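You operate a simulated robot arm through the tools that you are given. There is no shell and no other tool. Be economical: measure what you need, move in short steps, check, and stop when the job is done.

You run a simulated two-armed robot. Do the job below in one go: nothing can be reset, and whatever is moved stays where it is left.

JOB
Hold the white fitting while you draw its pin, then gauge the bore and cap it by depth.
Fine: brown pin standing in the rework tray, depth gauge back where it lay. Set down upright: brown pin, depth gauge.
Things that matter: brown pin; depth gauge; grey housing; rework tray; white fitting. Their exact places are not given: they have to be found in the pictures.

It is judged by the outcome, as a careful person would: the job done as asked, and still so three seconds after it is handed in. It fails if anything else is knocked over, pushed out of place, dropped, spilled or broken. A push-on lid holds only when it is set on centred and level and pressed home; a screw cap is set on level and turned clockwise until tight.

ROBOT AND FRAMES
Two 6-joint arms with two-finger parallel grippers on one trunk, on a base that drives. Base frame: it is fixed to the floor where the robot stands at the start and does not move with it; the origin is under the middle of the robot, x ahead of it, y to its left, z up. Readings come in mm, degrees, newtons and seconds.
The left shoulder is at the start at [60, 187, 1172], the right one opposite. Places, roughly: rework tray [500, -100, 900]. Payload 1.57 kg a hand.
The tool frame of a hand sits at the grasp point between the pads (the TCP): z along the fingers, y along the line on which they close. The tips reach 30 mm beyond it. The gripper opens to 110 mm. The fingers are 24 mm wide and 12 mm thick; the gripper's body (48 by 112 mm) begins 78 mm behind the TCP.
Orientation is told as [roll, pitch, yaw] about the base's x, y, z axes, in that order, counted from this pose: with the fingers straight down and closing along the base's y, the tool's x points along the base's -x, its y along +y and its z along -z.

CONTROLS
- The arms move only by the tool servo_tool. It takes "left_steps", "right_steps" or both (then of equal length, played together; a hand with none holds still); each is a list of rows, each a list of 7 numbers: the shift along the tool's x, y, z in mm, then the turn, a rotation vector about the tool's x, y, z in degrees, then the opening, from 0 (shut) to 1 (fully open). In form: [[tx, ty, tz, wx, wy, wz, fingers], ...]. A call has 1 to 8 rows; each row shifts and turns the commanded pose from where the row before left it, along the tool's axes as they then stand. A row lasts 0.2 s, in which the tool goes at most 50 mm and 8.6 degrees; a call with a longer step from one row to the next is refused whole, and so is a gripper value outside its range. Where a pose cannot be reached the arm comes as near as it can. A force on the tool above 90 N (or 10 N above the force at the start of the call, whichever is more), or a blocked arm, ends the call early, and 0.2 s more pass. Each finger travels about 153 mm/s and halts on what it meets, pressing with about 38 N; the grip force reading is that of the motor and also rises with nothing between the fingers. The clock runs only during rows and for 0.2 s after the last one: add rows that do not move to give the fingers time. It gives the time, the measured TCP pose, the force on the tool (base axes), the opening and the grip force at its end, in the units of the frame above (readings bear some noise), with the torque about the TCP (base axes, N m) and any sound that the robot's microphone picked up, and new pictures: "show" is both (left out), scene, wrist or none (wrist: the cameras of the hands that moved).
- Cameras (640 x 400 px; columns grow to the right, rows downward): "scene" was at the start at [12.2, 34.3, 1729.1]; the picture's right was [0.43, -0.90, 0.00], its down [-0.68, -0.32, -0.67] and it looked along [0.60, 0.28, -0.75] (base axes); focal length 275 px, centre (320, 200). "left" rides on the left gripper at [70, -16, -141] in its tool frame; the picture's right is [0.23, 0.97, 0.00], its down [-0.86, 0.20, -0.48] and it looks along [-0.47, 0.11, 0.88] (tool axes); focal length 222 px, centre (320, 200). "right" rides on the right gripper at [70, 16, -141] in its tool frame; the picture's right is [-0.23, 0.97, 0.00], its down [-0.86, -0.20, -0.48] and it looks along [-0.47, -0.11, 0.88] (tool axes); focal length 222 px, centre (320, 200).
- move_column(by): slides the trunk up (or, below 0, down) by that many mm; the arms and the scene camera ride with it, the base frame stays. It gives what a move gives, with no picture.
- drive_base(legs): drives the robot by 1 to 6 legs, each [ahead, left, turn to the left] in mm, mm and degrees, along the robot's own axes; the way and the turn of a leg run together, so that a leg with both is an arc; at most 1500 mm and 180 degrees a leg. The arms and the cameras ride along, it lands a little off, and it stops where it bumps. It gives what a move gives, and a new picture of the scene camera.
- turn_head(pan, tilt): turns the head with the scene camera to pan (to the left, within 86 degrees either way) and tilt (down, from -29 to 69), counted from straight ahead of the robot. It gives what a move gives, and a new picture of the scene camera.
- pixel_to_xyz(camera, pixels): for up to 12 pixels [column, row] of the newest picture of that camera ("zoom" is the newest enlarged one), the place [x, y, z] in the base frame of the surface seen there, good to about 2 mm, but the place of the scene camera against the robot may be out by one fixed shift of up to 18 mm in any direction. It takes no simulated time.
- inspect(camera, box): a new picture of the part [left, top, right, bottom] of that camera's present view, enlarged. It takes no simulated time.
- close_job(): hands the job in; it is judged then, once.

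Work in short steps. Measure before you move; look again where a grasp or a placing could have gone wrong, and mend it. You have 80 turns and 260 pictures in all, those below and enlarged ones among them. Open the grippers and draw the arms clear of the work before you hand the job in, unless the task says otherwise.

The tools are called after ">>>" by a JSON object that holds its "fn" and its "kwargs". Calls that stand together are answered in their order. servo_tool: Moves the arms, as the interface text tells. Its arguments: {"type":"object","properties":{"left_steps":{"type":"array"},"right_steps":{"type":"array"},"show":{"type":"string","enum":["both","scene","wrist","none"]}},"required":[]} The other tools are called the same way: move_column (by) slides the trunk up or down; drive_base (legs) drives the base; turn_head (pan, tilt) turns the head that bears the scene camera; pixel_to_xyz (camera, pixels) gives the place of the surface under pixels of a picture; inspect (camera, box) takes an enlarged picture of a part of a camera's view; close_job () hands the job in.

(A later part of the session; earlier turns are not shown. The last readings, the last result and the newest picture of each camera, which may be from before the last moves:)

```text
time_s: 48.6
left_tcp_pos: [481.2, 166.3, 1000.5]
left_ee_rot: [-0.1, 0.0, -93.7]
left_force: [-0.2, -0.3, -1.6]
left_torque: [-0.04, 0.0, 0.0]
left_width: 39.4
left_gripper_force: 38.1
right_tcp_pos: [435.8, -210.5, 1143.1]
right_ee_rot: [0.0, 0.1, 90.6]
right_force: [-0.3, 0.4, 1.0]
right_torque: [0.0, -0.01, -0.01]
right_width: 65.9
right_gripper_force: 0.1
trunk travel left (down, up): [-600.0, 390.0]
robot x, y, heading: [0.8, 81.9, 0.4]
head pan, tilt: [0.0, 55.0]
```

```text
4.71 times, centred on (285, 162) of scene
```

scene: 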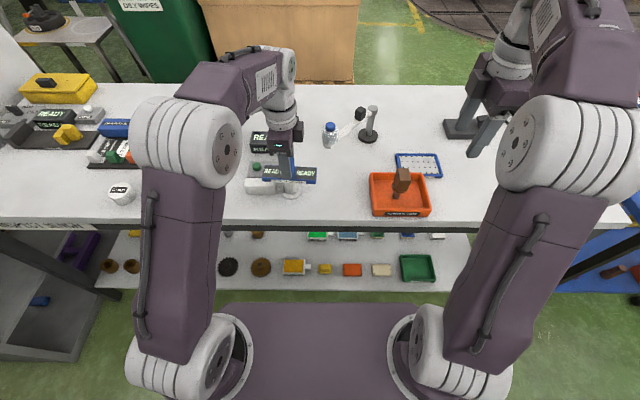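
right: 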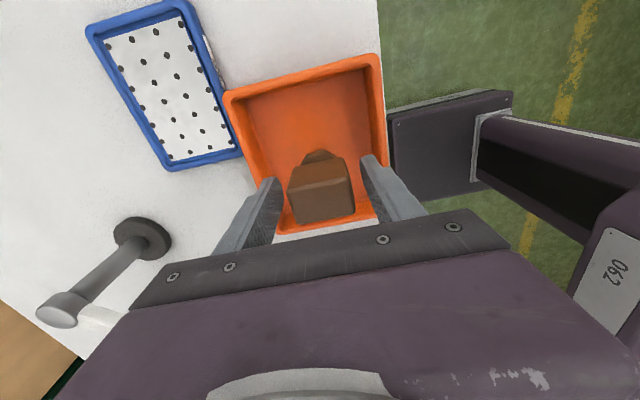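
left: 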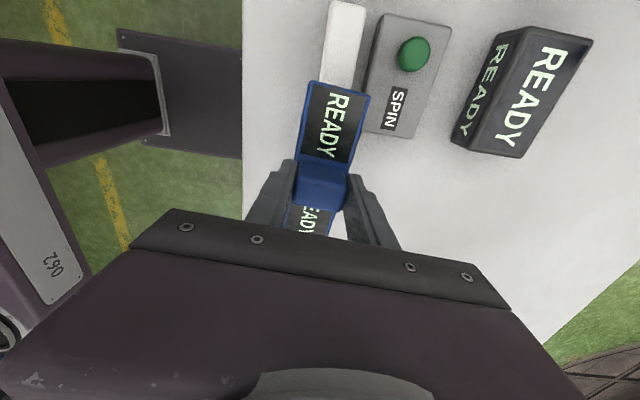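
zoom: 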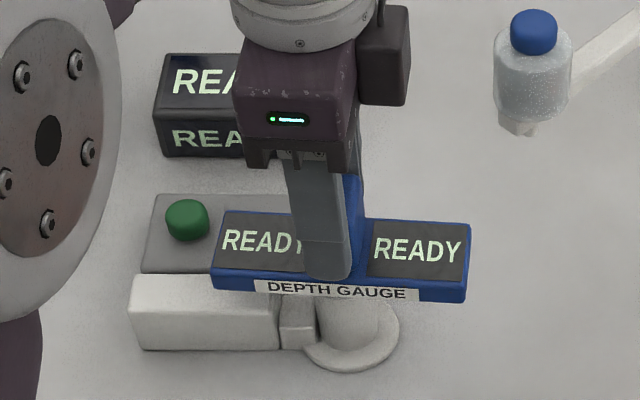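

Well aligned above the bore. Shift +2 in x and lower gently until contact.

>>> {"fn": "servo_tool", "kwargs": {"left_steps": [[0, 2, 0, 0, 0, 0, 0], [0, 0, 5, 0, 0, 0, 0], [0, 0, 3, 0, 0, 0, 0], [0, 0, 2, 0, 0, 0, 0], [0, 0, 2, 0, 0, 0, 0], [0, 0, 0, 0, 0, 0, 0]], "show": "scene"}}

>>> {"fn": "inspect", "kwargs": {"camera": "left", "box": [270, 60, 390, 250]}}

>>> {"fn": "inspect", "kwargs": {"camera": "scene", "box": [225, 120, 345, 205]}}

```text
time_s: 50.0
left_tcp_pos: [484.6, 166.3, 989.8]
left_ee_rot: [0.1, -0.1, -93.7]
left_force: [2.8, 2.7, 7.8]
left_torque: [0.18, 0.0, -0.05]
left_width: 39.6
left_gripper_force: 38.2
right_tcp_pos: [436.5, -210.8, 1143.3]
right_ee_rot: [0.0, 0.0, 90.5]
right_force: [0.3, -0.6, 0.3]
right_torque: [-0.02, 0.02, -0.01]
right_width: 66.0
right_gripper_force: 0.1
trunk travel left (down, up): [-600.0, 390.0]
robot x, y, heading: [-0.4, 79.3, 0.5]
head pan, tilt: [0.0, 55.0]
```

scene: 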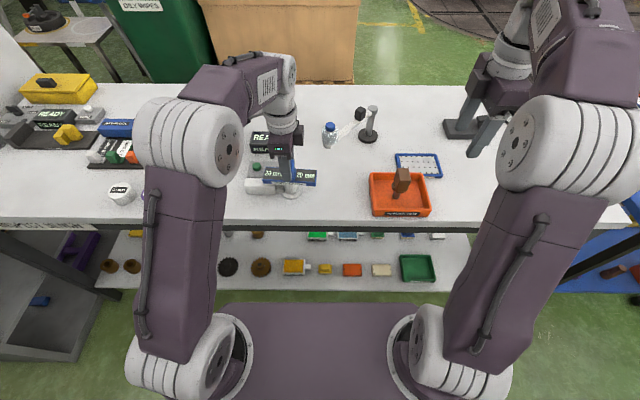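

```text
2.11 times, centred on (330, 155) of left
```

zoom: 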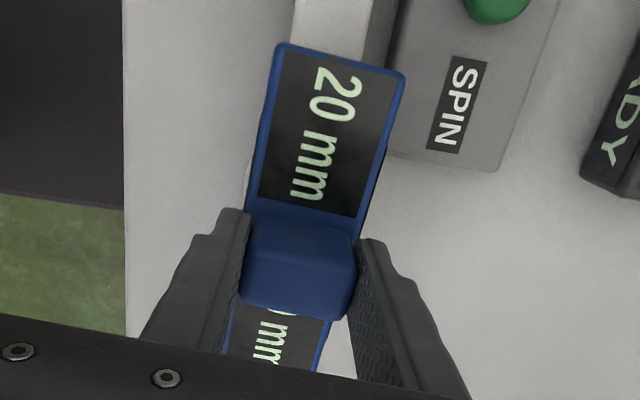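

```text
4.71 times, centred on (285, 162) of scene
```

zoom: 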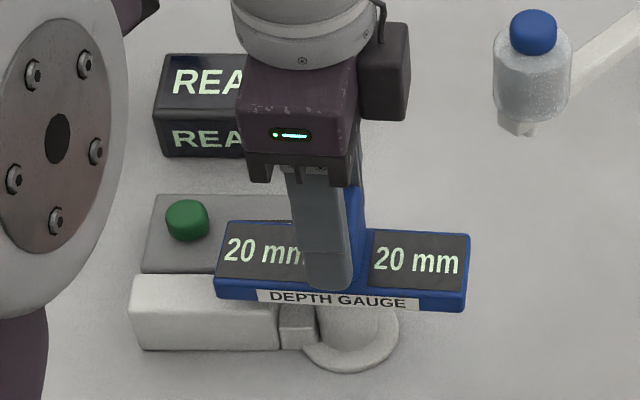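

It reads 20 mm. I'll settle for a second and confirm the reading is stable.

>>> {"fn": "servo_tool", "kwargs": {"left_steps": [[0, 0, 1, 0, 0, 0, 0], [0, 0, 0, 0, 0, 0, 0], [0, 0, 0, 0, 0, 0, 0], [0, 0, 0, 0, 0, 0, 0], [0, 0, 0, 0, 0, 0, 0]], "show": "none"}}

>>> {"fn": "inspect", "kwargs": {"camera": "scene", "box": [225, 120, 345, 205]}}

```text
time_s: 51.2
left_tcp_pos: [484.0, 166.4, 989.1]
left_ee_rot: [0.3, 0.0, -93.7]
left_force: [9.2, 4.5, 33.6]
left_torque: [0.35, -0.18, -0.11]
left_width: 39.5
left_gripper_force: 38.4
right_tcp_pos: [434.2, -210.3, 1143.2]
right_ee_rot: [-0.1, 0.0, 90.5]
right_force: [0.3, -0.9, -0.6]
right_torque: [0.02, -0.03, 0.04]
right_width: 66.0
right_gripper_force: 0.0
trunk travel left (down, up): [-600.0, 390.0]
robot x, y, heading: [2.8, 80.5, 0.5]
head pan, tilt: [0.0, 55.0]
```

```text
4.71 times, centred on (285, 162) of scene
```

zoom: 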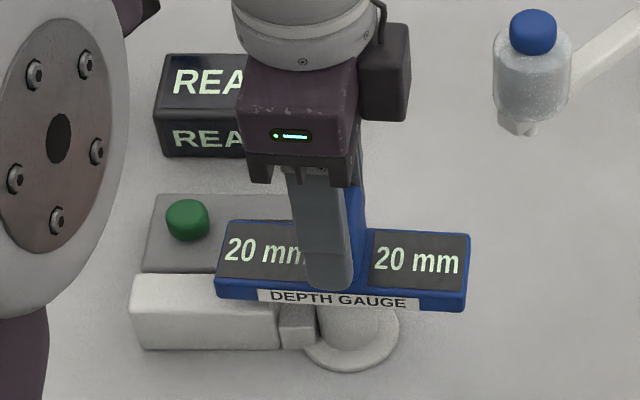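

Stable: 20 mm, so the white 20 mm cap is the one. Lift the gauge and drive back to its home.

>>> {"fn": "servo_tool", "kwargs": {"left_steps": [[0, 0, -10, 0, 0, 0, 0], [0, 0, -30, 0, 0, 0, 0], [0, 0, -40, 0, 0, 0, 0], [0, 0, -25, 0, 0, 0, 0], [0, 0, 0, 0, 0, 0, 0]], "show": "wrist"}}

>>> {"fn": "drive_base", "kwargs": {"legs": [[0, 610, 0]]}}

>>> {"fn": "servo_tool", "kwargs": {"left_steps": [[0, 0, 0, 0, 0, 0, 0]], "show": "wrist"}}

```text
time_s: 52.4
left_tcp_pos: [484.6, 166.6, 1091.9]
left_ee_rot: [0.0, 0.0, -93.6]
left_force: [0.0, -0.1, -0.8]
left_torque: [0.01, -0.01, -0.01]
left_width: 39.3
left_gripper_force: 37.7
right_tcp_pos: [437.2, -210.9, 1142.8]
right_ee_rot: [0.0, 0.0, 90.6]
right_force: [0.3, 0.1, -0.5]
right_torque: [0.0, 0.0, -0.02]
right_width: 66.2
right_gripper_force: 0.2
trunk travel left (down, up): [-600.0, 390.0]
robot x, y, heading: [0.1, 81.1, 0.6]
head pan, tilt: [0.0, 55.0]
```

left: 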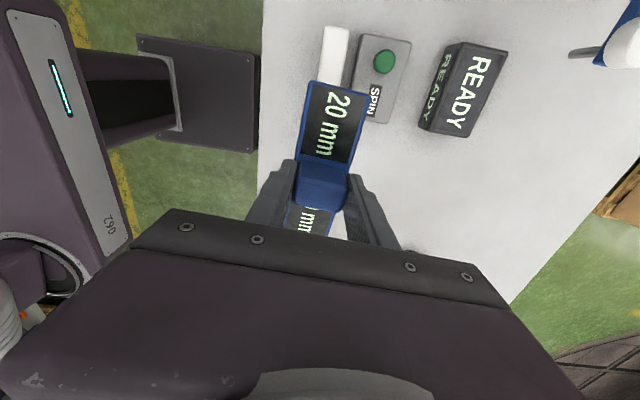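

```text
time_s: 55.9
left_tcp_pos: [480.2, 781.8, 1092.5]
left_ee_rot: [-0.1, 0.0, -94.0]
left_force: [-0.2, 0.7, -1.8]
left_torque: [-0.03, 0.03, -0.02]
left_width: 39.3
left_gripper_force: 38.0
right_tcp_pos: [429.1, 408.3, 1144.5]
right_ee_rot: [0.0, -0.1, 90.3]
right_force: [-0.7, 0.5, -0.4]
right_torque: [-0.01, 0.0, -0.01]
right_width: 66.1
right_gripper_force: 0.1
trunk travel left (down, up): [-600.0, 390.0]
robot x, y, heading: [-2.6, 702.6, 0.2]
head pan, tilt: [0.0, 55.0]
```

scene: 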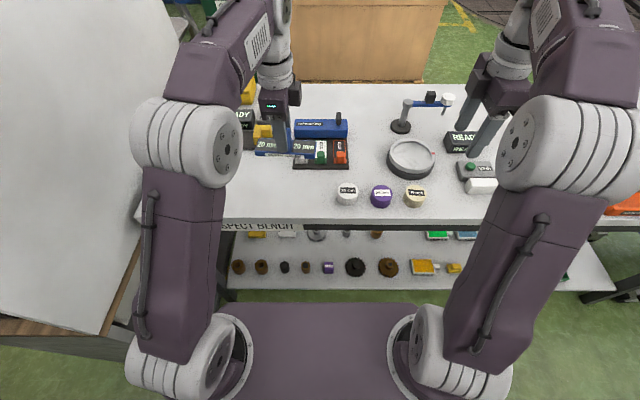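

```text
time_s: 56.3
left_tcp_pos: [479.3, 783.2, 1091.9]
left_ee_rot: [0.0, 0.0, -94.0]
left_force: [0.4, 0.0, -2.4]
left_torque: [0.01, -0.03, 0.0]
left_width: 39.2
left_gripper_force: 38.6
right_tcp_pos: [430.1, 406.8, 1143.6]
right_ee_rot: [-0.1, 0.0, 90.4]
right_force: [0.4, -0.4, 0.3]
right_torque: [0.03, 0.01, -0.04]
right_width: 66.0
right_gripper_force: 0.0
trunk travel left (down, up): [-600.0, 390.0]
robot x, y, heading: [-4.1, 698.6, 0.3]
head pan, tilt: [0.0, 55.0]
```

left: 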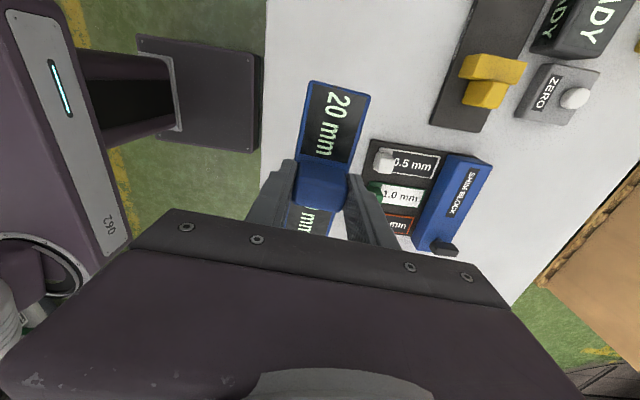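

Move to the home position (462.5,798.5) and descend to about 10 mm above the bench.

>>> {"fn": "servo_tool", "kwargs": {"left_steps": [[15, -18.4, 0, 0, 0, 0, 0], [0, 0, 40, 0, 0, 0, 0], [0, 0, 40, 0, 0, 0, 0], [0, 0, 40, 0, 0, 0, 0], [0, 0, 26, 0, 0, 0, 0], [0, 0, 0, 0, 0, 0, 0], [0, 0, 0, 0, 0, 0, 0]], "show": "none"}}

>>> {"fn": "servo_tool", "kwargs": {"left_steps": [[0, 0, 0, 0, 0, 0, 0]], "show": "wrist"}}

>>> {"fn": "servo_tool", "kwargs": {"left_steps": [[0, 0, 0, 0, 0, 0, 0]], "show": "none"}}

>>> {"fn": "pixel_to_xyz", "kwargs": {"camera": "left", "pixels": [[318, 90], [362, 102], [338, 90], [300, 155], [347, 165], [320, 185], [300, 195], [340, 200]]}}

```text
time_s: 57.9
left_tcp_pos: [463.5, 800.2, 944.1]
left_ee_rot: [-0.1, 0.0, -93.9]
left_force: [-0.1, 0.9, -1.5]
left_torque: [-0.03, -0.01, 0.01]
left_width: 39.4
left_gripper_force: 38.6
right_tcp_pos: [429.8, 407.5, 1143.0]
right_ee_rot: [0.1, 0.0, 90.4]
right_force: [0.5, 0.3, 0.3]
right_torque: [-0.01, 0.01, 0.01]
right_width: 65.9
right_gripper_force: 0.1
trunk travel left (down, up): [-600.0, 390.0]
robot x, y, heading: [-3.6, 699.8, 0.2]
head pan, tilt: [0.0, 55.0]
```

```text
time_s: 58.3
left_tcp_pos: [463.1, 800.8, 944.6]
left_ee_rot: [0.0, 0.0, -94.0]
left_force: [0.0, -0.6, -1.8]
left_torque: [0.04, -0.01, 0.0]
left_width: 39.2
left_gripper_force: 38.7
right_tcp_pos: [429.5, 406.4, 1142.9]
right_ee_rot: [0.0, 0.0, 90.2]
right_force: [0.7, 0.0, 0.0]
right_torque: [0.01, 0.03, -0.04]
right_width: 66.0
right_gripper_force: 0.1
trunk travel left (down, up): [-600.0, 390.0]
robot x, y, heading: [-3.3, 698.1, 0.1]
head pan, tilt: [0.0, 55.0]
```

left: 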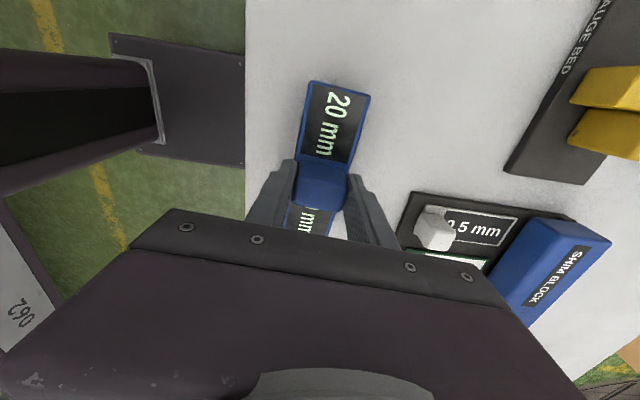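

```text
time_s: 58.7
left_tcp_pos: [463.3, 800.0, 943.9]
left_ee_rot: [0.1, 0.0, -94.0]
left_force: [0.1, 0.1, -2.2]
left_torque: [0.0, -0.03, -0.02]
left_width: 39.3
left_gripper_force: 37.9
right_tcp_pos: [431.3, 407.5, 1142.5]
right_ee_rot: [0.0, -0.1, 90.3]
right_force: [-0.8, -0.3, 0.0]
right_torque: [-0.01, -0.01, 0.01]
right_width: 65.8
right_gripper_force: 0.1
trunk travel left (down, up): [-600.0, 390.0]
robot x, y, heading: [1.3, 700.4, 0.4]
head pan, tilt: [0.0, 55.0]
```

```text
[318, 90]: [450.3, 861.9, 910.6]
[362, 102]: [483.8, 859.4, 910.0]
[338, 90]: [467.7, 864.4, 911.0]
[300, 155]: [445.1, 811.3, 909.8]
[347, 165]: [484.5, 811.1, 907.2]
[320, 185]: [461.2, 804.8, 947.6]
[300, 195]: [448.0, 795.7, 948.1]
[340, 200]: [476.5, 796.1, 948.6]
```

Bar underside is ~13 mm above the bench. Nudge −2 in y, lower slowly to contact.

>>> {"fn": "servo_tool", "kwargs": {"left_steps": [[-2, 0, 5, 0, 0, 0, 0], [0, 0, 4, 0, 0, 0, 0], [0, 0, 2, 0, 0, 0, 0], [0, 0, 1.5, 0, 0, 0, 0], [0, 0, 0, 0, 0, 0, 0]], "show": "none"}}

```text
time_s: 59.9
left_tcp_pos: [463.3, 797.1, 933.9]
left_ee_rot: [0.0, 0.1, -94.1]
left_force: [-0.3, 0.0, -1.8]
left_torque: [0.0, -0.02, 0.01]
left_width: 39.3
left_gripper_force: 37.8
right_tcp_pos: [430.0, 406.9, 1142.3]
right_ee_rot: [0.1, 0.0, 90.3]
right_force: [0.3, 0.4, -0.1]
right_torque: [-0.01, -0.01, -0.01]
right_width: 66.0
right_gripper_force: 0.0
trunk travel left (down, up): [-600.0, 390.0]
robot x, y, heading: [-6.2, 698.4, 0.2]
head pan, tilt: [0.0, 55.0]
```

>>> {"fn": "servo_tool", "kwargs": {"left_steps": [[0, 0, 1, 0, 0, 0, 0], [0, 0, 1, 0, 0, 0, 0], [0, 0, 0, 0, 0, 0, 0]], "show": "none"}}

```text
time_s: 60.7
left_tcp_pos: [463.1, 797.2, 933.0]
left_ee_rot: [0.4, -0.1, -93.9]
left_force: [3.9, 1.0, 16.7]
left_torque: [-0.43, 0.24, 0.0]
left_width: 39.2
left_gripper_force: 38.1
right_tcp_pos: [430.0, 406.1, 1142.1]
right_ee_rot: [0.0, 0.0, 90.2]
right_force: [0.7, 0.4, 0.5]
right_torque: [0.03, -0.02, 0.01]
right_width: 65.8
right_gripper_force: 0.0
trunk travel left (down, up): [-600.0, 390.0]
robot x, y, heading: [-2.2, 701.1, 0.3]
head pan, tilt: [0.0, 55.0]
```

Contact with the bench (17 N). Release and rise.

>>> {"fn": "servo_tool", "kwargs": {"left_steps": [[0, 0, -0.5, 0, 0, 0, 0.4], [0, 0, 0, 0, 0, 0, 0.5], [0, 0, 0, 0, 0, 0, 0.6], [0, 0, -30, 0, 0, 0, 0.6], [0, 0, -40, 0, 0, 0, 0.6], [0, 0, -40, 0, 0, 0, 0.6], [0, 0, -40, 0, 0, 0, 0.6], [0, 0, 0, 0, 0, 0, 0.6]], "show": "wrist"}}

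>>> {"fn": "inspect", "kwargs": {"camera": "left", "box": [220, 60, 420, 240]}}

```text
time_s: 62.5
left_tcp_pos: [463.7, 798.5, 1078.7]
left_ee_rot: [0.0, 0.0, -94.0]
left_force: [0.4, 0.9, -0.1]
left_torque: [-0.01, 0.02, -0.02]
left_width: 66.0
left_gripper_force: 0.1
right_tcp_pos: [430.1, 405.6, 1142.0]
right_ee_rot: [0.1, 0.0, 90.3]
right_force: [-0.3, -0.1, -0.5]
right_torque: [0.0, -0.03, -0.01]
right_width: 66.0
right_gripper_force: 0.1
trunk travel left (down, up): [-600.0, 390.0]
robot x, y, heading: [-2.8, 699.4, 0.6]
head pan, tilt: [0.0, 55.0]
```

left: 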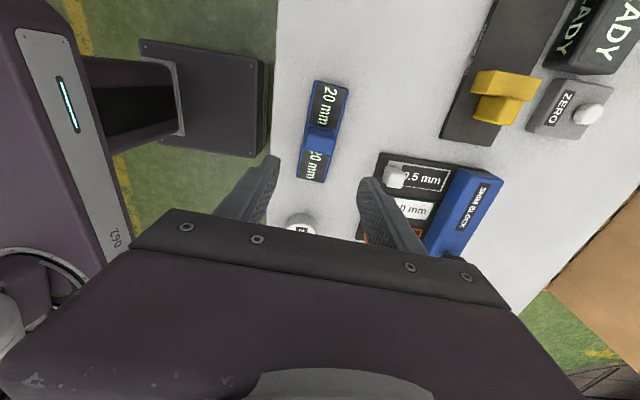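

```text
2.22 times, centred on (320, 150) of left
```

zoom: 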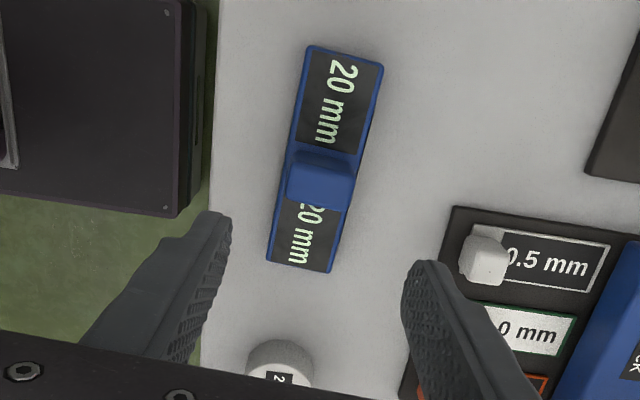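

Gauge is home and upright. Now drive right 175 to bring the left hand over the white 20 mm cap (449,619).

>>> {"fn": "drive_base", "kwargs": {"legs": [[0, -175, 0]]}}

>>> {"fn": "servo_tool", "kwargs": {"left_steps": [[0, -12, 0, 0, 0, -3, 0.9], [0, 0, 0, 0, 0, 0, 0.9]], "show": "wrist"}}

>>> {"fn": "inspect", "kwargs": {"camera": "left", "box": [240, 80, 400, 240]}}

```text
time_s: 64.0
left_tcp_pos: [463.9, 623.4, 1078.8]
left_ee_rot: [0.0, -0.1, -94.2]
left_force: [0.0, 0.1, -0.6]
left_torque: [0.04, 0.02, 0.02]
left_width: 65.9
left_gripper_force: 0.0
right_tcp_pos: [430.9, 232.8, 1143.5]
right_ee_rot: [0.0, 0.1, 90.2]
right_force: [0.4, -0.1, -0.1]
right_torque: [-0.01, 0.02, 0.01]
right_width: 65.9
right_gripper_force: 0.2
trunk travel left (down, up): [-600.0, 390.0]
robot x, y, heading: [-1.8, 525.6, 0.2]
head pan, tilt: [0.0, 55.0]
```

scene: 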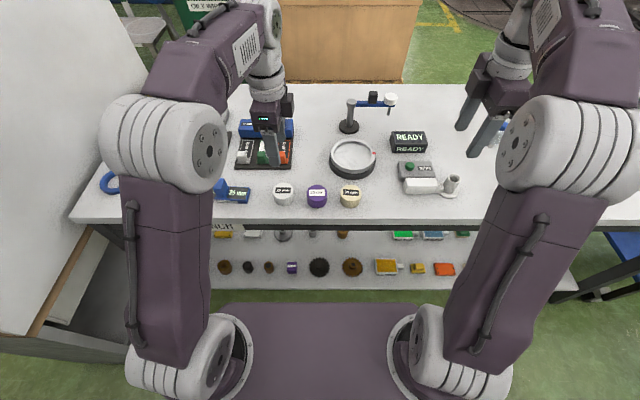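

```text
time_s: 64.6
left_tcp_pos: [452.2, 623.0, 1078.9]
left_ee_rot: [0.0, 0.1, -91.1]
left_force: [0.0, -0.4, -1.2]
left_torque: [0.02, 0.0, 0.03]
left_width: 99.1
left_gripper_force: 0.0
right_tcp_pos: [430.8, 230.9, 1142.2]
right_ee_rot: [0.0, -0.1, 90.2]
right_force: [0.2, 0.0, 0.0]
right_torque: [0.0, 0.04, 0.03]
right_width: 66.4
right_gripper_force: 0.1
trunk travel left (down, up): [-600.0, 390.0]
robot x, y, heading: [-1.6, 526.9, 0.2]
head pan, tilt: [0.0, 55.0]
```

left: 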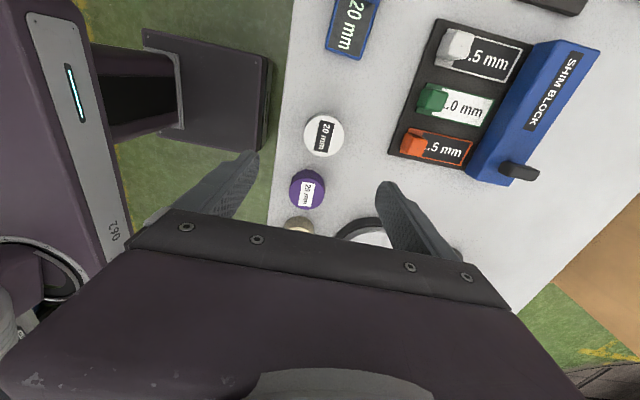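

```text
2.50 times, centred on (320, 160) of left
```

zoom: 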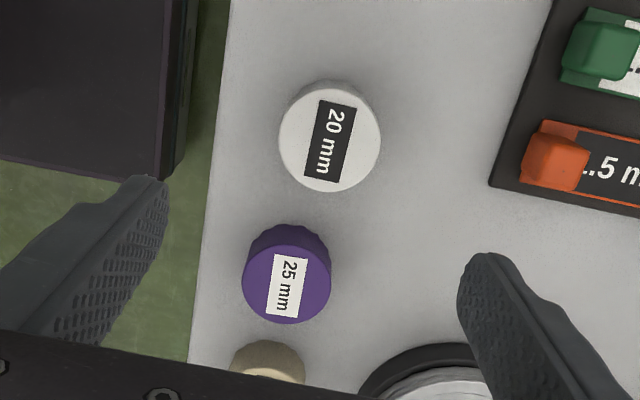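

>>> {"fn": "pixel_to_xyz", "kwargs": {"camera": "zoom", "pixels": [[283, 140], [376, 148], [330, 140], [330, 190], [330, 96], [300, 110], [360, 175], [285, 270], [400, 160]]}}

>>> {"fn": "inspect", "kwargs": {"camera": "scene", "box": [200, 170, 380, 220]}}

```text
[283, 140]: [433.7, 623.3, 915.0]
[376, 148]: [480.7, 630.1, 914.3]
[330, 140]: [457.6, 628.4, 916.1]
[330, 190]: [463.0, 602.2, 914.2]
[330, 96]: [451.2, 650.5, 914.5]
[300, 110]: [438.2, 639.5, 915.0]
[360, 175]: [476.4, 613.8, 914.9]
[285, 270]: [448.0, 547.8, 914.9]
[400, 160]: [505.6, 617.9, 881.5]
```

```text
3.56 times, centred on (290, 195) of scene
```

zoom: 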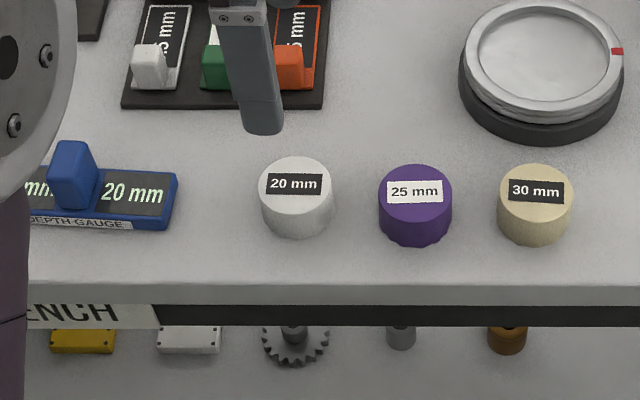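

The 20 mm cap is centred at (457,626), Ø≈50, top 915. Align, open 0.7, and descend to TCP z≈960, then check.

>>> {"fn": "servo_tool", "kwargs": {"left_steps": [[3, 5, 0, 0, 0, 0, 0.7], [0, 0, 40, 0, 0, 0, 0.7], [0, 0, 40, 0, 0, 0, 0.7], [0, 0, 38, 0, 0, 0, 0.7], [0, 0, 0, 0, 0, 0, 0.7]], "show": "wrist"}}

>>> {"fn": "inspect", "kwargs": {"camera": "left", "box": [240, 80, 400, 240]}}

```text
time_s: 65.8
left_tcp_pos: [455.5, 627.1, 960.3]
left_ee_rot: [0.0, 0.0, -91.1]
left_force: [-0.8, -0.3, 0.1]
left_torque: [-0.06, 0.0, 0.03]
left_width: 77.1
left_gripper_force: 0.0
right_tcp_pos: [430.0, 231.9, 1142.5]
right_ee_rot: [-0.1, 0.0, 90.2]
right_force: [0.7, -0.5, 1.2]
right_torque: [-0.02, 0.0, 0.03]
right_width: 65.7
right_gripper_force: 0.1
trunk travel left (down, up): [-600.0, 390.0]
robot x, y, heading: [1.1, 526.9, 0.1]
head pan, tilt: [0.0, 55.0]
```

left: 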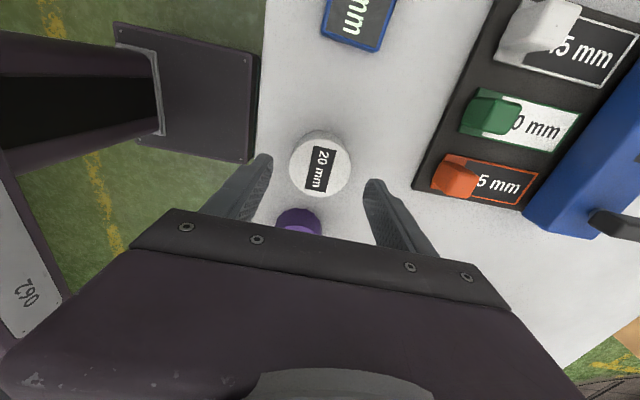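

```text
2.50 times, centred on (320, 160) of left
```

zoom: 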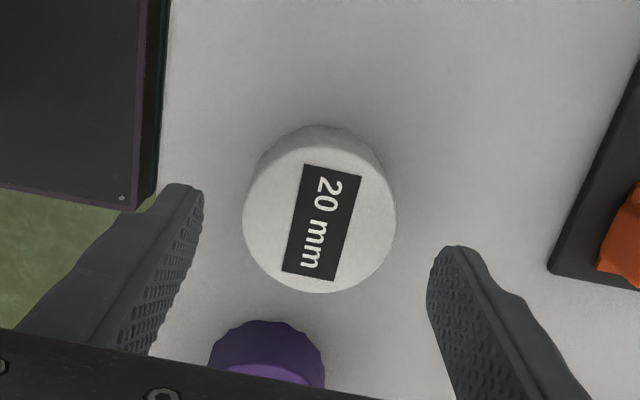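

>>> {"fn": "pixel_to_xyz", "kwargs": {"camera": "zoom", "pixels": [[248, 210], [392, 220], [320, 147], [320, 288], [265, 165], [370, 275], [320, 215], [380, 170], [265, 270]]}}

```text
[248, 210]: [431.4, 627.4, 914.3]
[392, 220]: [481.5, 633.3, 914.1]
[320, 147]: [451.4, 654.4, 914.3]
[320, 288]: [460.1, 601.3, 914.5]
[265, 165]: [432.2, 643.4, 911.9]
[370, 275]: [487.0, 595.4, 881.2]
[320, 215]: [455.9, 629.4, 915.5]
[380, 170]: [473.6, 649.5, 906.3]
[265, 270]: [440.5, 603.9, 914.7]
```

Centre (456.5,628) matches the hand. Lower to z=925 and grip.

>>> {"fn": "servo_tool", "kwargs": {"left_steps": [[1, 0.5, 17, 0, 0, 0, 0.7], [0, 0, 18, 0, 0, 0, 0.7], [0, 0, 0, 0, 0, 0, 0.6], [0, 0, 0, 0, 0, 0, 0], [0, 0, 0, 0, 0, 0, 0], [0, 0, 0, 0, 0, 0, 0]], "show": "wrist"}}

```text
time_s: 67.2
left_tcp_pos: [457.3, 629.2, 925.1]
left_ee_rot: [0.0, 0.0, -91.0]
left_force: [0.0, 0.4, 0.1]
left_torque: [-0.03, 0.02, -0.02]
left_width: 53.4
left_gripper_force: 37.6
right_tcp_pos: [430.7, 233.9, 1142.6]
right_ee_rot: [0.0, 0.0, 90.2]
right_force: [0.4, 0.6, -0.2]
right_torque: [0.0, -0.05, -0.02]
right_width: 66.2
right_gripper_force: 0.1
trunk travel left (down, up): [-600.0, 390.0]
robot x, y, heading: [0.3, 524.3, -0.0]
head pan, tilt: [0.0, 55.0]
```

left: 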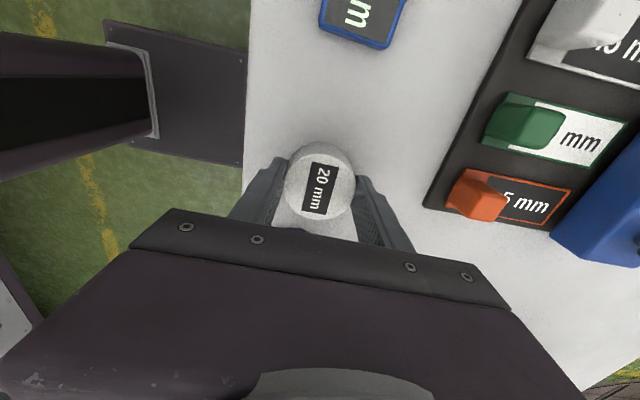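

Cap gripped (53.4 mm). Lift and drive right to the fitting.

>>> {"fn": "servo_tool", "kwargs": {"left_steps": [[0, 0, -20, 0, 0, 0, 0], [0, 0, -40, 0, 0, 0, 0], [0, 0, -40, 0, 0, 0, 0], [0, 0, -40, 0, 0, 0, 0], [0, 0, -30, 0, 0, 0, 0], [0, 0, 0, 0, 0, 0, 0]], "show": "none"}}

>>> {"fn": "drive_base", "kwargs": {"legs": [[0, -435, 0]]}}

>>> {"fn": "inspect", "kwargs": {"camera": "scene", "box": [225, 90, 345, 205]}}

>>> {"fn": "servo_tool", "kwargs": {"left_steps": [[0, 0, 0, 0, 0, 0, 0]], "show": "wrist"}}

```text
time_s: 68.6
left_tcp_pos: [455.3, 627.6, 1096.3]
left_ee_rot: [0.0, 0.0, -91.1]
left_force: [-0.3, -0.3, -1.3]
left_torque: [0.01, 0.0, 0.02]
left_width: 53.4
left_gripper_force: 38.0
right_tcp_pos: [431.5, 232.7, 1142.6]
right_ee_rot: [0.0, 0.0, 90.1]
right_force: [0.2, 0.4, -0.3]
right_torque: [-0.01, 0.0, 0.01]
right_width: 65.9
right_gripper_force: 0.1
trunk travel left (down, up): [-600.0, 390.0]
robot x, y, heading: [-1.8, 527.9, 0.2]
head pan, tilt: [0.0, 55.0]
```

```text
time_s: 71.2
left_tcp_pos: [456.8, 185.8, 1095.8]
left_ee_rot: [0.0, 0.0, -91.2]
left_force: [-0.3, 0.2, 0.0]
left_torque: [0.04, 0.03, -0.02]
left_width: 53.5
left_gripper_force: 38.3
right_tcp_pos: [429.4, -208.4, 1142.8]
right_ee_rot: [0.0, -0.1, 90.0]
right_force: [0.0, -0.7, 0.8]
right_torque: [0.0, 0.03, 0.0]
right_width: 66.1
right_gripper_force: 0.1
trunk travel left (down, up): [-600.0, 390.0]
robot x, y, heading: [-0.6, 80.9, -0.1]
head pan, tilt: [0.0, 55.0]
```

scene: 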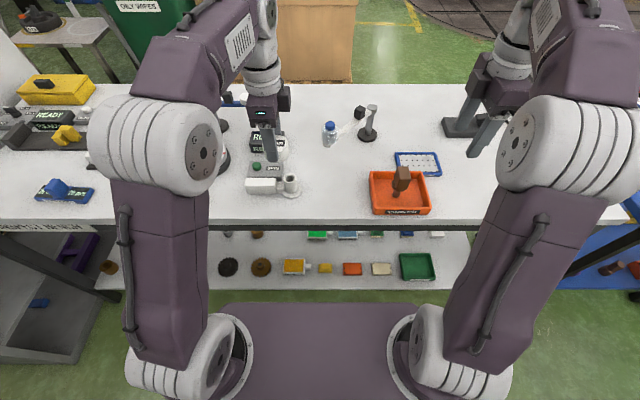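

```text
3.48 times, centred on (285, 148) of scene
```

zoom: 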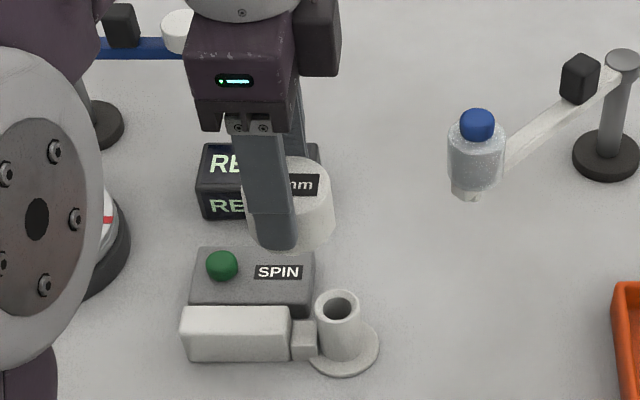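

```text
time_s: 71.6
left_tcp_pos: [457.8, 186.5, 1095.9]
left_ee_rot: [0.0, 0.0, -91.3]
left_force: [0.2, 0.3, -0.5]
left_torque: [-0.02, -0.03, 0.01]
left_width: 53.6
left_gripper_force: 38.2
right_tcp_pos: [430.6, -209.0, 1142.5]
right_ee_rot: [-0.1, 0.2, 90.0]
right_force: [0.1, -0.1, -0.1]
right_torque: [-0.03, 0.0, 0.01]
right_width: 66.0
right_gripper_force: 0.1
trunk travel left (down, up): [-600.0, 390.0]
robot x, y, heading: [1.0, 89.1, 0.2]
head pan, tilt: [0.0, 55.0]
```

left: 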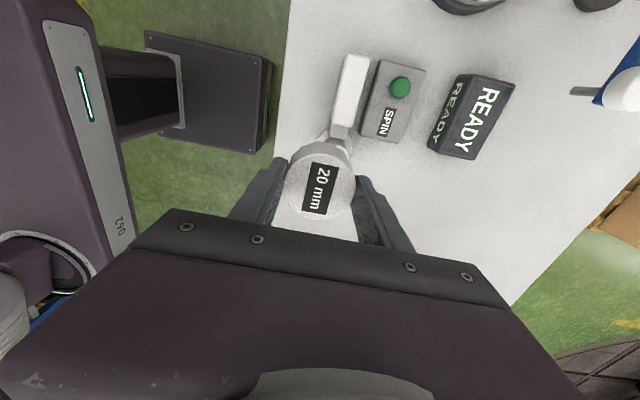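

Measure the rim and the cap edges in the same scene picture.

>>> {"fn": "pixel_to_xyz", "kwargs": {"camera": "scene", "pixels": [[290, 175]]}}

>>> {"fn": "inspect", "kwargs": {"camera": "scene", "box": [265, 160, 315, 200]}}

>>> {"fn": "pixel_to_xyz", "kwargs": {"camera": "zoom", "pixels": [[325, 160], [320, 240], [260, 200], [380, 200], [320, 210]]}}

```text
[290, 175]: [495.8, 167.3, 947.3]
```

```text
10.00 times, centred on (290, 180) of scene
```

zoom: 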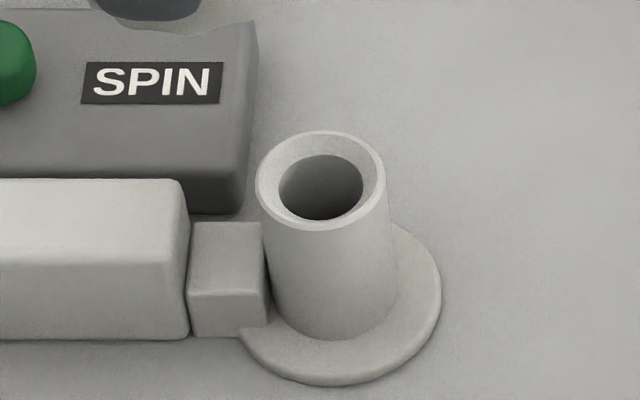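

```text
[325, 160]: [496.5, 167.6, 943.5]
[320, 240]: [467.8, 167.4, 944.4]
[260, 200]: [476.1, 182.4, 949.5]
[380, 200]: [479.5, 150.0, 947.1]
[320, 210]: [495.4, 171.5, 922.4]
```

>>> {"fn": "pixel_to_xyz", "kwargs": {"camera": "zoom", "pixels": [[321, 135], [321, 140], [321, 222], [321, 226], [262, 178], [380, 178], [268, 178], [374, 178], [290, 150], [355, 150], [290, 212], [355, 212]]}}

```text
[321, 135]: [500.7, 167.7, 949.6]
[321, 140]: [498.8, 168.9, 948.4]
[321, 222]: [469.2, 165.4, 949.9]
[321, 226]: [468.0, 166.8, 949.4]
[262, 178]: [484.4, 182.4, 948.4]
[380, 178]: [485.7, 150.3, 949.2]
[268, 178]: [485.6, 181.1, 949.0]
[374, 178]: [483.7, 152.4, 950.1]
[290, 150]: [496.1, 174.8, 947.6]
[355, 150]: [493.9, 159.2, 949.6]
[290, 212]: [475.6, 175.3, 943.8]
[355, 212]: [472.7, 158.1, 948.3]
```

Rim centre in the scene frame is (484.4,166.5). Move the cap over it at TCP z≈1010 (cap bottom ~30 mm above rim) and compare.

>>> {"fn": "servo_tool", "kwargs": {"left_steps": [[-19.5, 26.4, 0, 0, 0, 0, 0], [0, 0, 40, 0, 0, 0, 0], [0, 0, 45, 0, 0, 0, 0], [0, 0, 0, 0, 0, 0, 0], [0, 0, 0, 0, 0, 0, 0]], "show": "both"}}

>>> {"fn": "inspect", "kwargs": {"camera": "scene", "box": [255, 140, 325, 200]}}

```text
time_s: 72.8
left_tcp_pos: [485.4, 167.2, 1010.8]
left_ee_rot: [0.0, 0.0, -91.3]
left_force: [-0.5, 0.4, 0.3]
left_torque: [-0.01, -0.05, -0.04]
left_width: 53.6
left_gripper_force: 37.9
right_tcp_pos: [429.6, -208.6, 1142.9]
right_ee_rot: [0.0, 0.0, 90.0]
right_force: [-0.4, 0.3, 0.1]
right_torque: [-0.04, -0.01, 0.01]
right_width: 66.1
right_gripper_force: 0.0
trunk travel left (down, up): [-600.0, 390.0]
robot x, y, heading: [0.9, 84.3, 0.1]
head pan, tilt: [0.0, 55.0]
```

scene: 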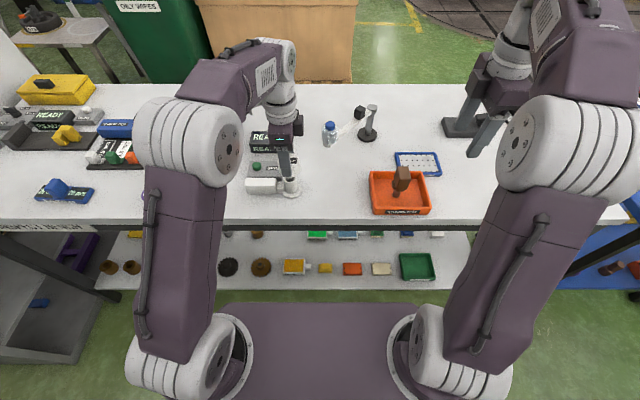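
left: 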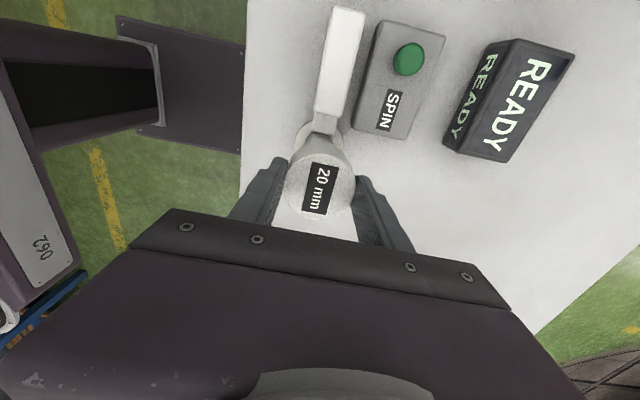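

```text
6.67 times, centred on (290, 170) of scene
```

zoom: 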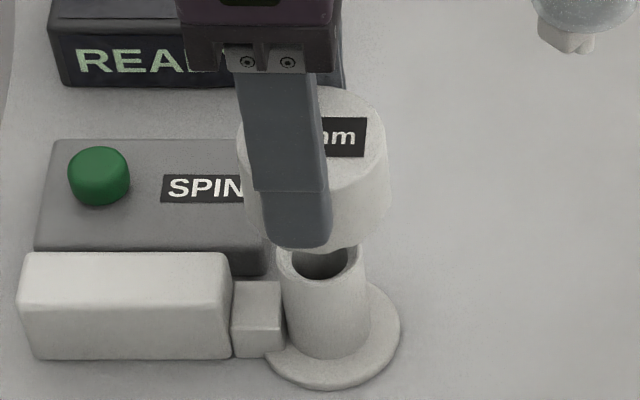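

>>> {"fn": "pixel_to_xyz", "kwargs": {"camera": "zoom", "pixels": [[383, 150], [380, 140], [242, 150], [240, 140], [340, 92], [355, 97], [345, 195], [365, 120], [380, 175], [330, 280], [286, 262], [362, 262]]}}

```text
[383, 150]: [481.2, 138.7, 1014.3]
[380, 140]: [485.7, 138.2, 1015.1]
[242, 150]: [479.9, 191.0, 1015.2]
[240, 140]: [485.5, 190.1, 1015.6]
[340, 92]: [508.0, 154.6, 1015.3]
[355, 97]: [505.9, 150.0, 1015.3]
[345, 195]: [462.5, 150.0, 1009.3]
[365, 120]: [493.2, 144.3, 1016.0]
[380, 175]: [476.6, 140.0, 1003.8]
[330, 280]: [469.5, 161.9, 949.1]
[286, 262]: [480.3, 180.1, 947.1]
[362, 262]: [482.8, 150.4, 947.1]
```

Cap centre in the scene frame is ≈(483.3,164.3) versus rim (484.4,166.3): shift +1 x, +2 y, then lower to just above the rim.

>>> {"fn": "servo_tool", "kwargs": {"left_steps": [[2, 1, 0, 0, 0, 0, 0], [0, 0, 14, 0, 0, 0, 0], [0, 0, 10, 0, 0, 0, 0], [0, 0, 0, 0, 0, 0, 0], [0, 0, 0, 0, 0, 0, 0]], "show": "scene"}}

>>> {"fn": "inspect", "kwargs": {"camera": "scene", "box": [255, 140, 325, 200]}}

>>> {"fn": "pixel_to_xyz", "kwargs": {"camera": "zoom", "pixels": [[383, 170], [380, 160], [242, 170], [240, 160], [345, 115], [355, 117], [360, 300], [290, 300], [325, 320]]}}

```text
time_s: 74.0
left_tcp_pos: [487.0, 168.4, 987.0]
left_ee_rot: [0.0, -0.1, -91.3]
left_force: [-0.2, 0.4, 0.7]
left_torque: [-0.02, 0.05, -0.01]
left_width: 53.6
left_gripper_force: 37.3
right_tcp_pos: [429.4, -209.2, 1142.2]
right_ee_rot: [0.0, -0.1, 90.0]
right_force: [0.5, -0.1, -0.1]
right_torque: [-0.04, 0.0, -0.03]
right_width: 65.9
right_gripper_force: 0.1
trunk travel left (down, up): [-600.0, 390.0]
robot x, y, heading: [-0.4, 87.0, -0.1]
head pan, tilt: [0.0, 55.0]
```

scene: 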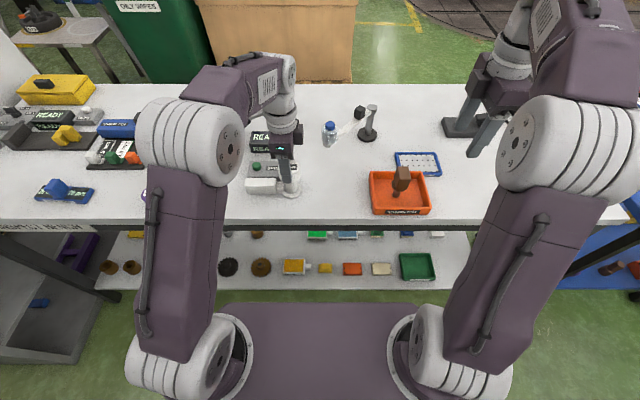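

```text
6.67 times, centred on (290, 170) of scene
```

zoom: 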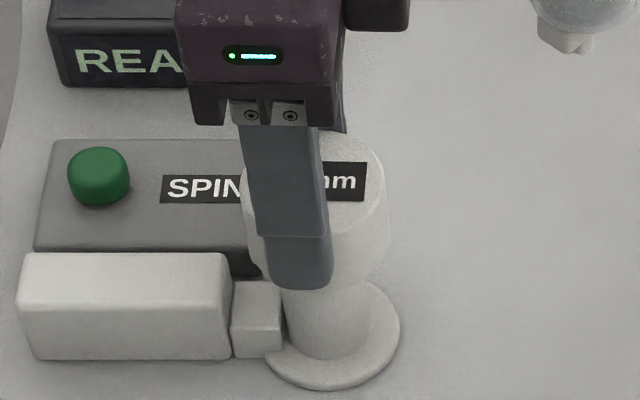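

```text
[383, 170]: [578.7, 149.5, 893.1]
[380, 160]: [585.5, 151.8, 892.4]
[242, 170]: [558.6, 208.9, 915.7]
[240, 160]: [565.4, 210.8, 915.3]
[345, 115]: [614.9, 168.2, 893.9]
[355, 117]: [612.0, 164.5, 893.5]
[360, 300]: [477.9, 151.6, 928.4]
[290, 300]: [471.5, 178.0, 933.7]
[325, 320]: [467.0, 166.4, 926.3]
```

>>> {"fn": "pixel_to_xyz", "kwargs": {"camera": "zoom", "pixels": [[383, 196], [381, 186], [247, 190], [245, 184], [345, 140], [355, 142], [370, 150], [383, 210], [383, 240], [257, 240]]}}

```text
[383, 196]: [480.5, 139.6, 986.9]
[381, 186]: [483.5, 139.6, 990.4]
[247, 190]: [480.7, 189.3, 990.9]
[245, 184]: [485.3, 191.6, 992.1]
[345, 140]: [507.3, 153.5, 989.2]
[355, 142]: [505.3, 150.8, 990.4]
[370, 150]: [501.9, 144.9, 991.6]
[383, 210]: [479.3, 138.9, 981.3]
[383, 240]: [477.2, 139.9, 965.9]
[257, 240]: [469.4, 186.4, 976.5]
```

Remaining offset about +0.8,+1. Apply and lower in small steps watching force.

>>> {"fn": "servo_tool", "kwargs": {"left_steps": [[1, 0.8, 0, 0, 0, 0, 0], [0, 0, 3, 0, 0, 0, 0], [0, 0, 3, 0, 0, 0, 0], [0, 0, 2, 0, 0, 0, 0], [0, 0, 2, 0, 0, 0, 0], [0, 0, 0, 0, 0, 0, 0]], "show": "none"}}

```text
time_s: 75.4
left_tcp_pos: [485.6, 167.5, 975.5]
left_ee_rot: [0.0, 0.0, -91.2]
left_force: [0.3, -0.5, -0.5]
left_torque: [0.02, -0.01, 0.0]
left_width: 53.4
left_gripper_force: 38.1
right_tcp_pos: [430.4, -209.3, 1142.5]
right_ee_rot: [0.0, 0.0, 90.0]
right_force: [-0.3, 0.3, 0.0]
right_torque: [-0.03, 0.0, -0.01]
right_width: 65.9
right_gripper_force: 0.1
trunk travel left (down, up): [-600.0, 390.0]
robot x, y, heading: [1.9, 86.9, 0.1]
head pan, tilt: [0.0, 55.0]
```

No contact at cap bottom ≈930, so it is sliding over the rim. Continue down.

>>> {"fn": "servo_tool", "kwargs": {"left_steps": [[0, 0, 3, 0, 0, 0, 0], [0, 0, 3, 0, 0, 0, 0], [0, 0, 3, 0, 0, 0, 0], [0, 0, 0, 0, 0, 0, 0]], "show": "wrist"}}

>>> {"fn": "inspect", "kwargs": {"camera": "scene", "box": [255, 140, 325, 200]}}

```text
time_s: 76.4
left_tcp_pos: [485.2, 167.5, 967.7]
left_ee_rot: [0.0, 0.1, -91.3]
left_force: [0.2, -0.7, 0.0]
left_torque: [-0.01, -0.02, 0.02]
left_width: 53.5
left_gripper_force: 37.7
right_tcp_pos: [430.6, -208.7, 1142.7]
right_ee_rot: [-0.1, 0.0, 90.1]
right_force: [-0.6, 0.5, -0.7]
right_torque: [0.04, 0.03, -0.03]
right_width: 65.9
right_gripper_force: 0.0
trunk travel left (down, up): [-600.0, 390.0]
robot x, y, heading: [-4.6, 86.8, 0.3]
head pan, tilt: [0.0, 55.0]
```

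left: 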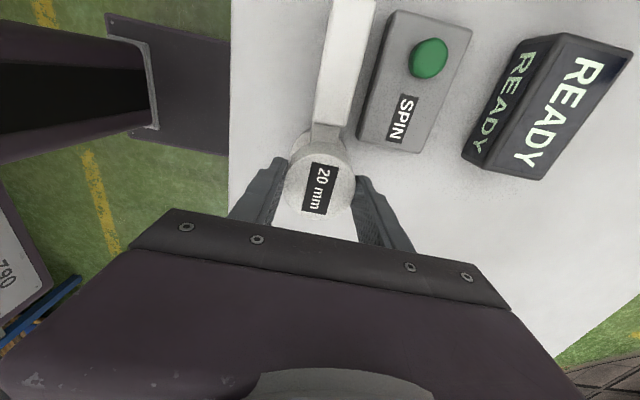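

```text
6.67 times, centred on (290, 170) of scene
```

zoom: 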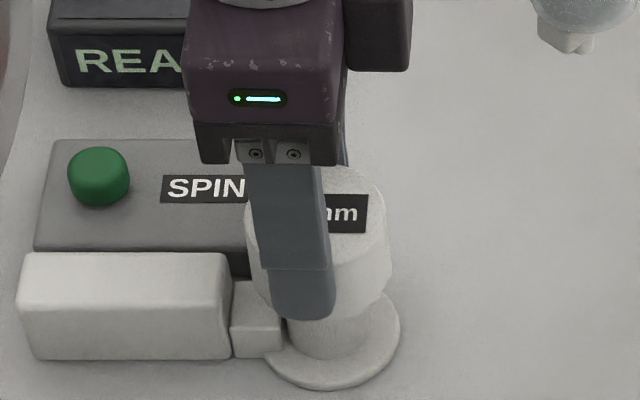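

It's over the rim with no force. Keep lowering until it meets the stop.

>>> {"fn": "servo_tool", "kwargs": {"left_steps": [[0, 0, 2, 0, 0, 0, 0], [0, 0, 2, 0, 0, 0, 0], [0, 0, 2, 0, 0, 0, 0], [0, 0, 2, 0, 0, 0, 0], [0, 0, 2, 0, 0, 0, 0], [0, 0, 0, 0, 0, 0, 0]], "show": "none"}}

```text
time_s: 77.8
left_tcp_pos: [484.9, 168.2, 958.8]
left_ee_rot: [0.0, 0.0, -91.2]
left_force: [0.0, -0.7, 0.1]
left_torque: [0.02, -0.01, -0.03]
left_width: 53.5
left_gripper_force: 38.4
right_tcp_pos: [430.6, -209.9, 1142.2]
right_ee_rot: [0.0, 0.1, 90.0]
right_force: [-0.5, 1.2, 0.5]
right_torque: [-0.01, 0.02, 0.02]
right_width: 65.9
right_gripper_force: 0.1
trunk travel left (down, up): [-600.0, 390.0]
robot x, y, heading: [0.2, 84.1, 0.0]
head pan, tilt: [0.0, 55.0]
```

>>> {"fn": "servo_tool", "kwargs": {"left_steps": [[0, 0, 1.5, 0, 0, 0, 0], [0, 0, 1.5, 0, 0, 0, 0], [0, 0, 1.5, 0, 0, 0, 0], [0, 0, 1.5, 0, 0, 0, 0], [0, 0, 0, 0, 0, 0, 0]], "show": "none"}}

>>> {"fn": "inspect", "kwargs": {"camera": "scene", "box": [255, 140, 325, 200]}}

```text
time_s: 79.0
left_tcp_pos: [485.5, 168.2, 953.2]
left_ee_rot: [0.1, 0.0, -91.2]
left_force: [0.1, 1.4, 0.0]
left_torque: [0.02, 0.01, 0.0]
left_width: 53.5
left_gripper_force: 37.9
right_tcp_pos: [430.7, -209.8, 1143.1]
right_ee_rot: [-0.1, 0.0, 90.0]
right_force: [0.0, 0.3, -0.3]
right_torque: [-0.03, 0.02, -0.02]
right_width: 65.9
right_gripper_force: 0.0
trunk travel left (down, up): [-600.0, 390.0]
robot x, y, heading: [0.1, 85.5, 0.1]
head pan, tilt: [0.0, 55.0]
```

```text
6.67 times, centred on (290, 170) of scene
```

zoom: 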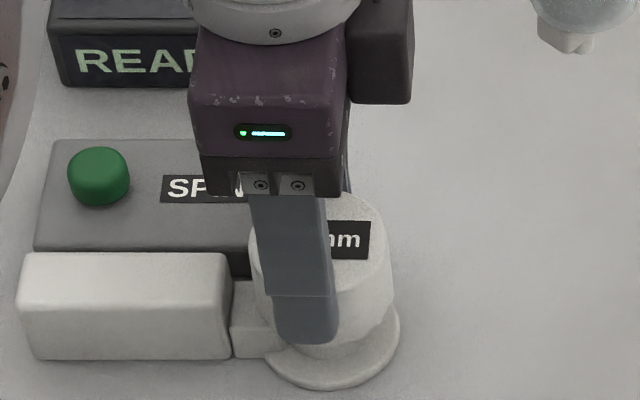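

Still no resistance. Continue gently.

>>> {"fn": "servo_tool", "kwargs": {"left_steps": [[0, 0, 1, 0, 0, 0, 0], [0, 0, 1, 0, 0, 0, 0], [0, 0, 1, 0, 0, 0, 0], [0, 0, 1, 0, 0, 0, 0], [0, 0, 1, 0, 0, 0, 0], [0, 0, 0, 0, 0, 0, 0]], "show": "none"}}

```text
time_s: 80.4
left_tcp_pos: [485.2, 168.5, 948.9]
left_ee_rot: [0.3, 0.0, -91.3]
left_force: [8.7, 1.4, 30.0]
left_torque: [-0.02, -0.2, 0.01]
left_width: 53.4
left_gripper_force: 37.8
right_tcp_pos: [429.1, -211.0, 1144.1]
right_ee_rot: [-0.1, 0.0, 90.1]
right_force: [0.1, 0.0, 0.4]
right_torque: [-0.04, 0.02, 0.03]
right_width: 66.0
right_gripper_force: 0.1
trunk travel left (down, up): [-600.0, 390.0]
robot x, y, heading: [-0.5, 84.3, 0.1]
head pan, tilt: [0.0, 55.0]
```

Contact at 30 N with the cap top at ≈939, near home. Press further to seat it, listening for a click.

>>> {"fn": "servo_tool", "kwargs": {"left_steps": [[0, 0, 1, 0, 0, 0, 0], [0, 0, 1, 0, 0, 0, 0], [0, 0, 1, 0, 0, 0, 0], [0, 0, 0, 0, 0, 0, 0]], "show": "none"}}

>>> {"fn": "inspect", "kwargs": {"camera": "scene", "box": [255, 140, 325, 200]}}

```text
time_s: 81.4
left_tcp_pos: [483.5, 167.9, 946.4]
left_ee_rot: [0.3, 0.1, -91.2]
left_force: [9.3, -0.4, 29.1]
left_torque: [-0.07, -0.22, 0.02]
left_width: 53.7
left_gripper_force: 37.5
right_tcp_pos: [428.2, -208.7, 1143.8]
right_ee_rot: [0.0, 0.0, 90.0]
right_force: [-1.3, -0.6, 0.1]
right_torque: [0.0, 0.02, -0.01]
right_width: 65.9
right_gripper_force: 0.1
trunk travel left (down, up): [-600.0, 390.0]
robot x, y, heading: [-1.6, 89.6, -0.2]
head pan, tilt: [0.0, 55.0]
```

```text
6.67 times, centred on (290, 170) of scene
```

zoom: 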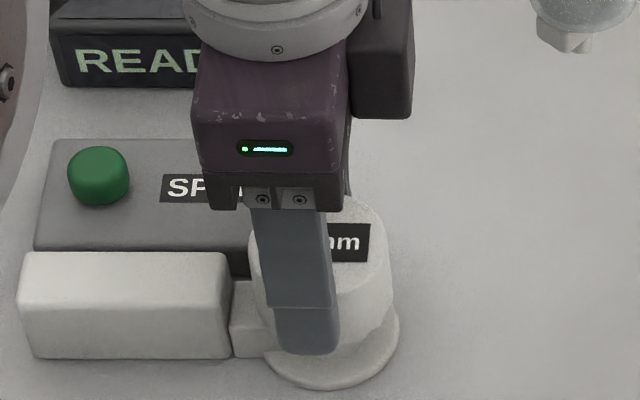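

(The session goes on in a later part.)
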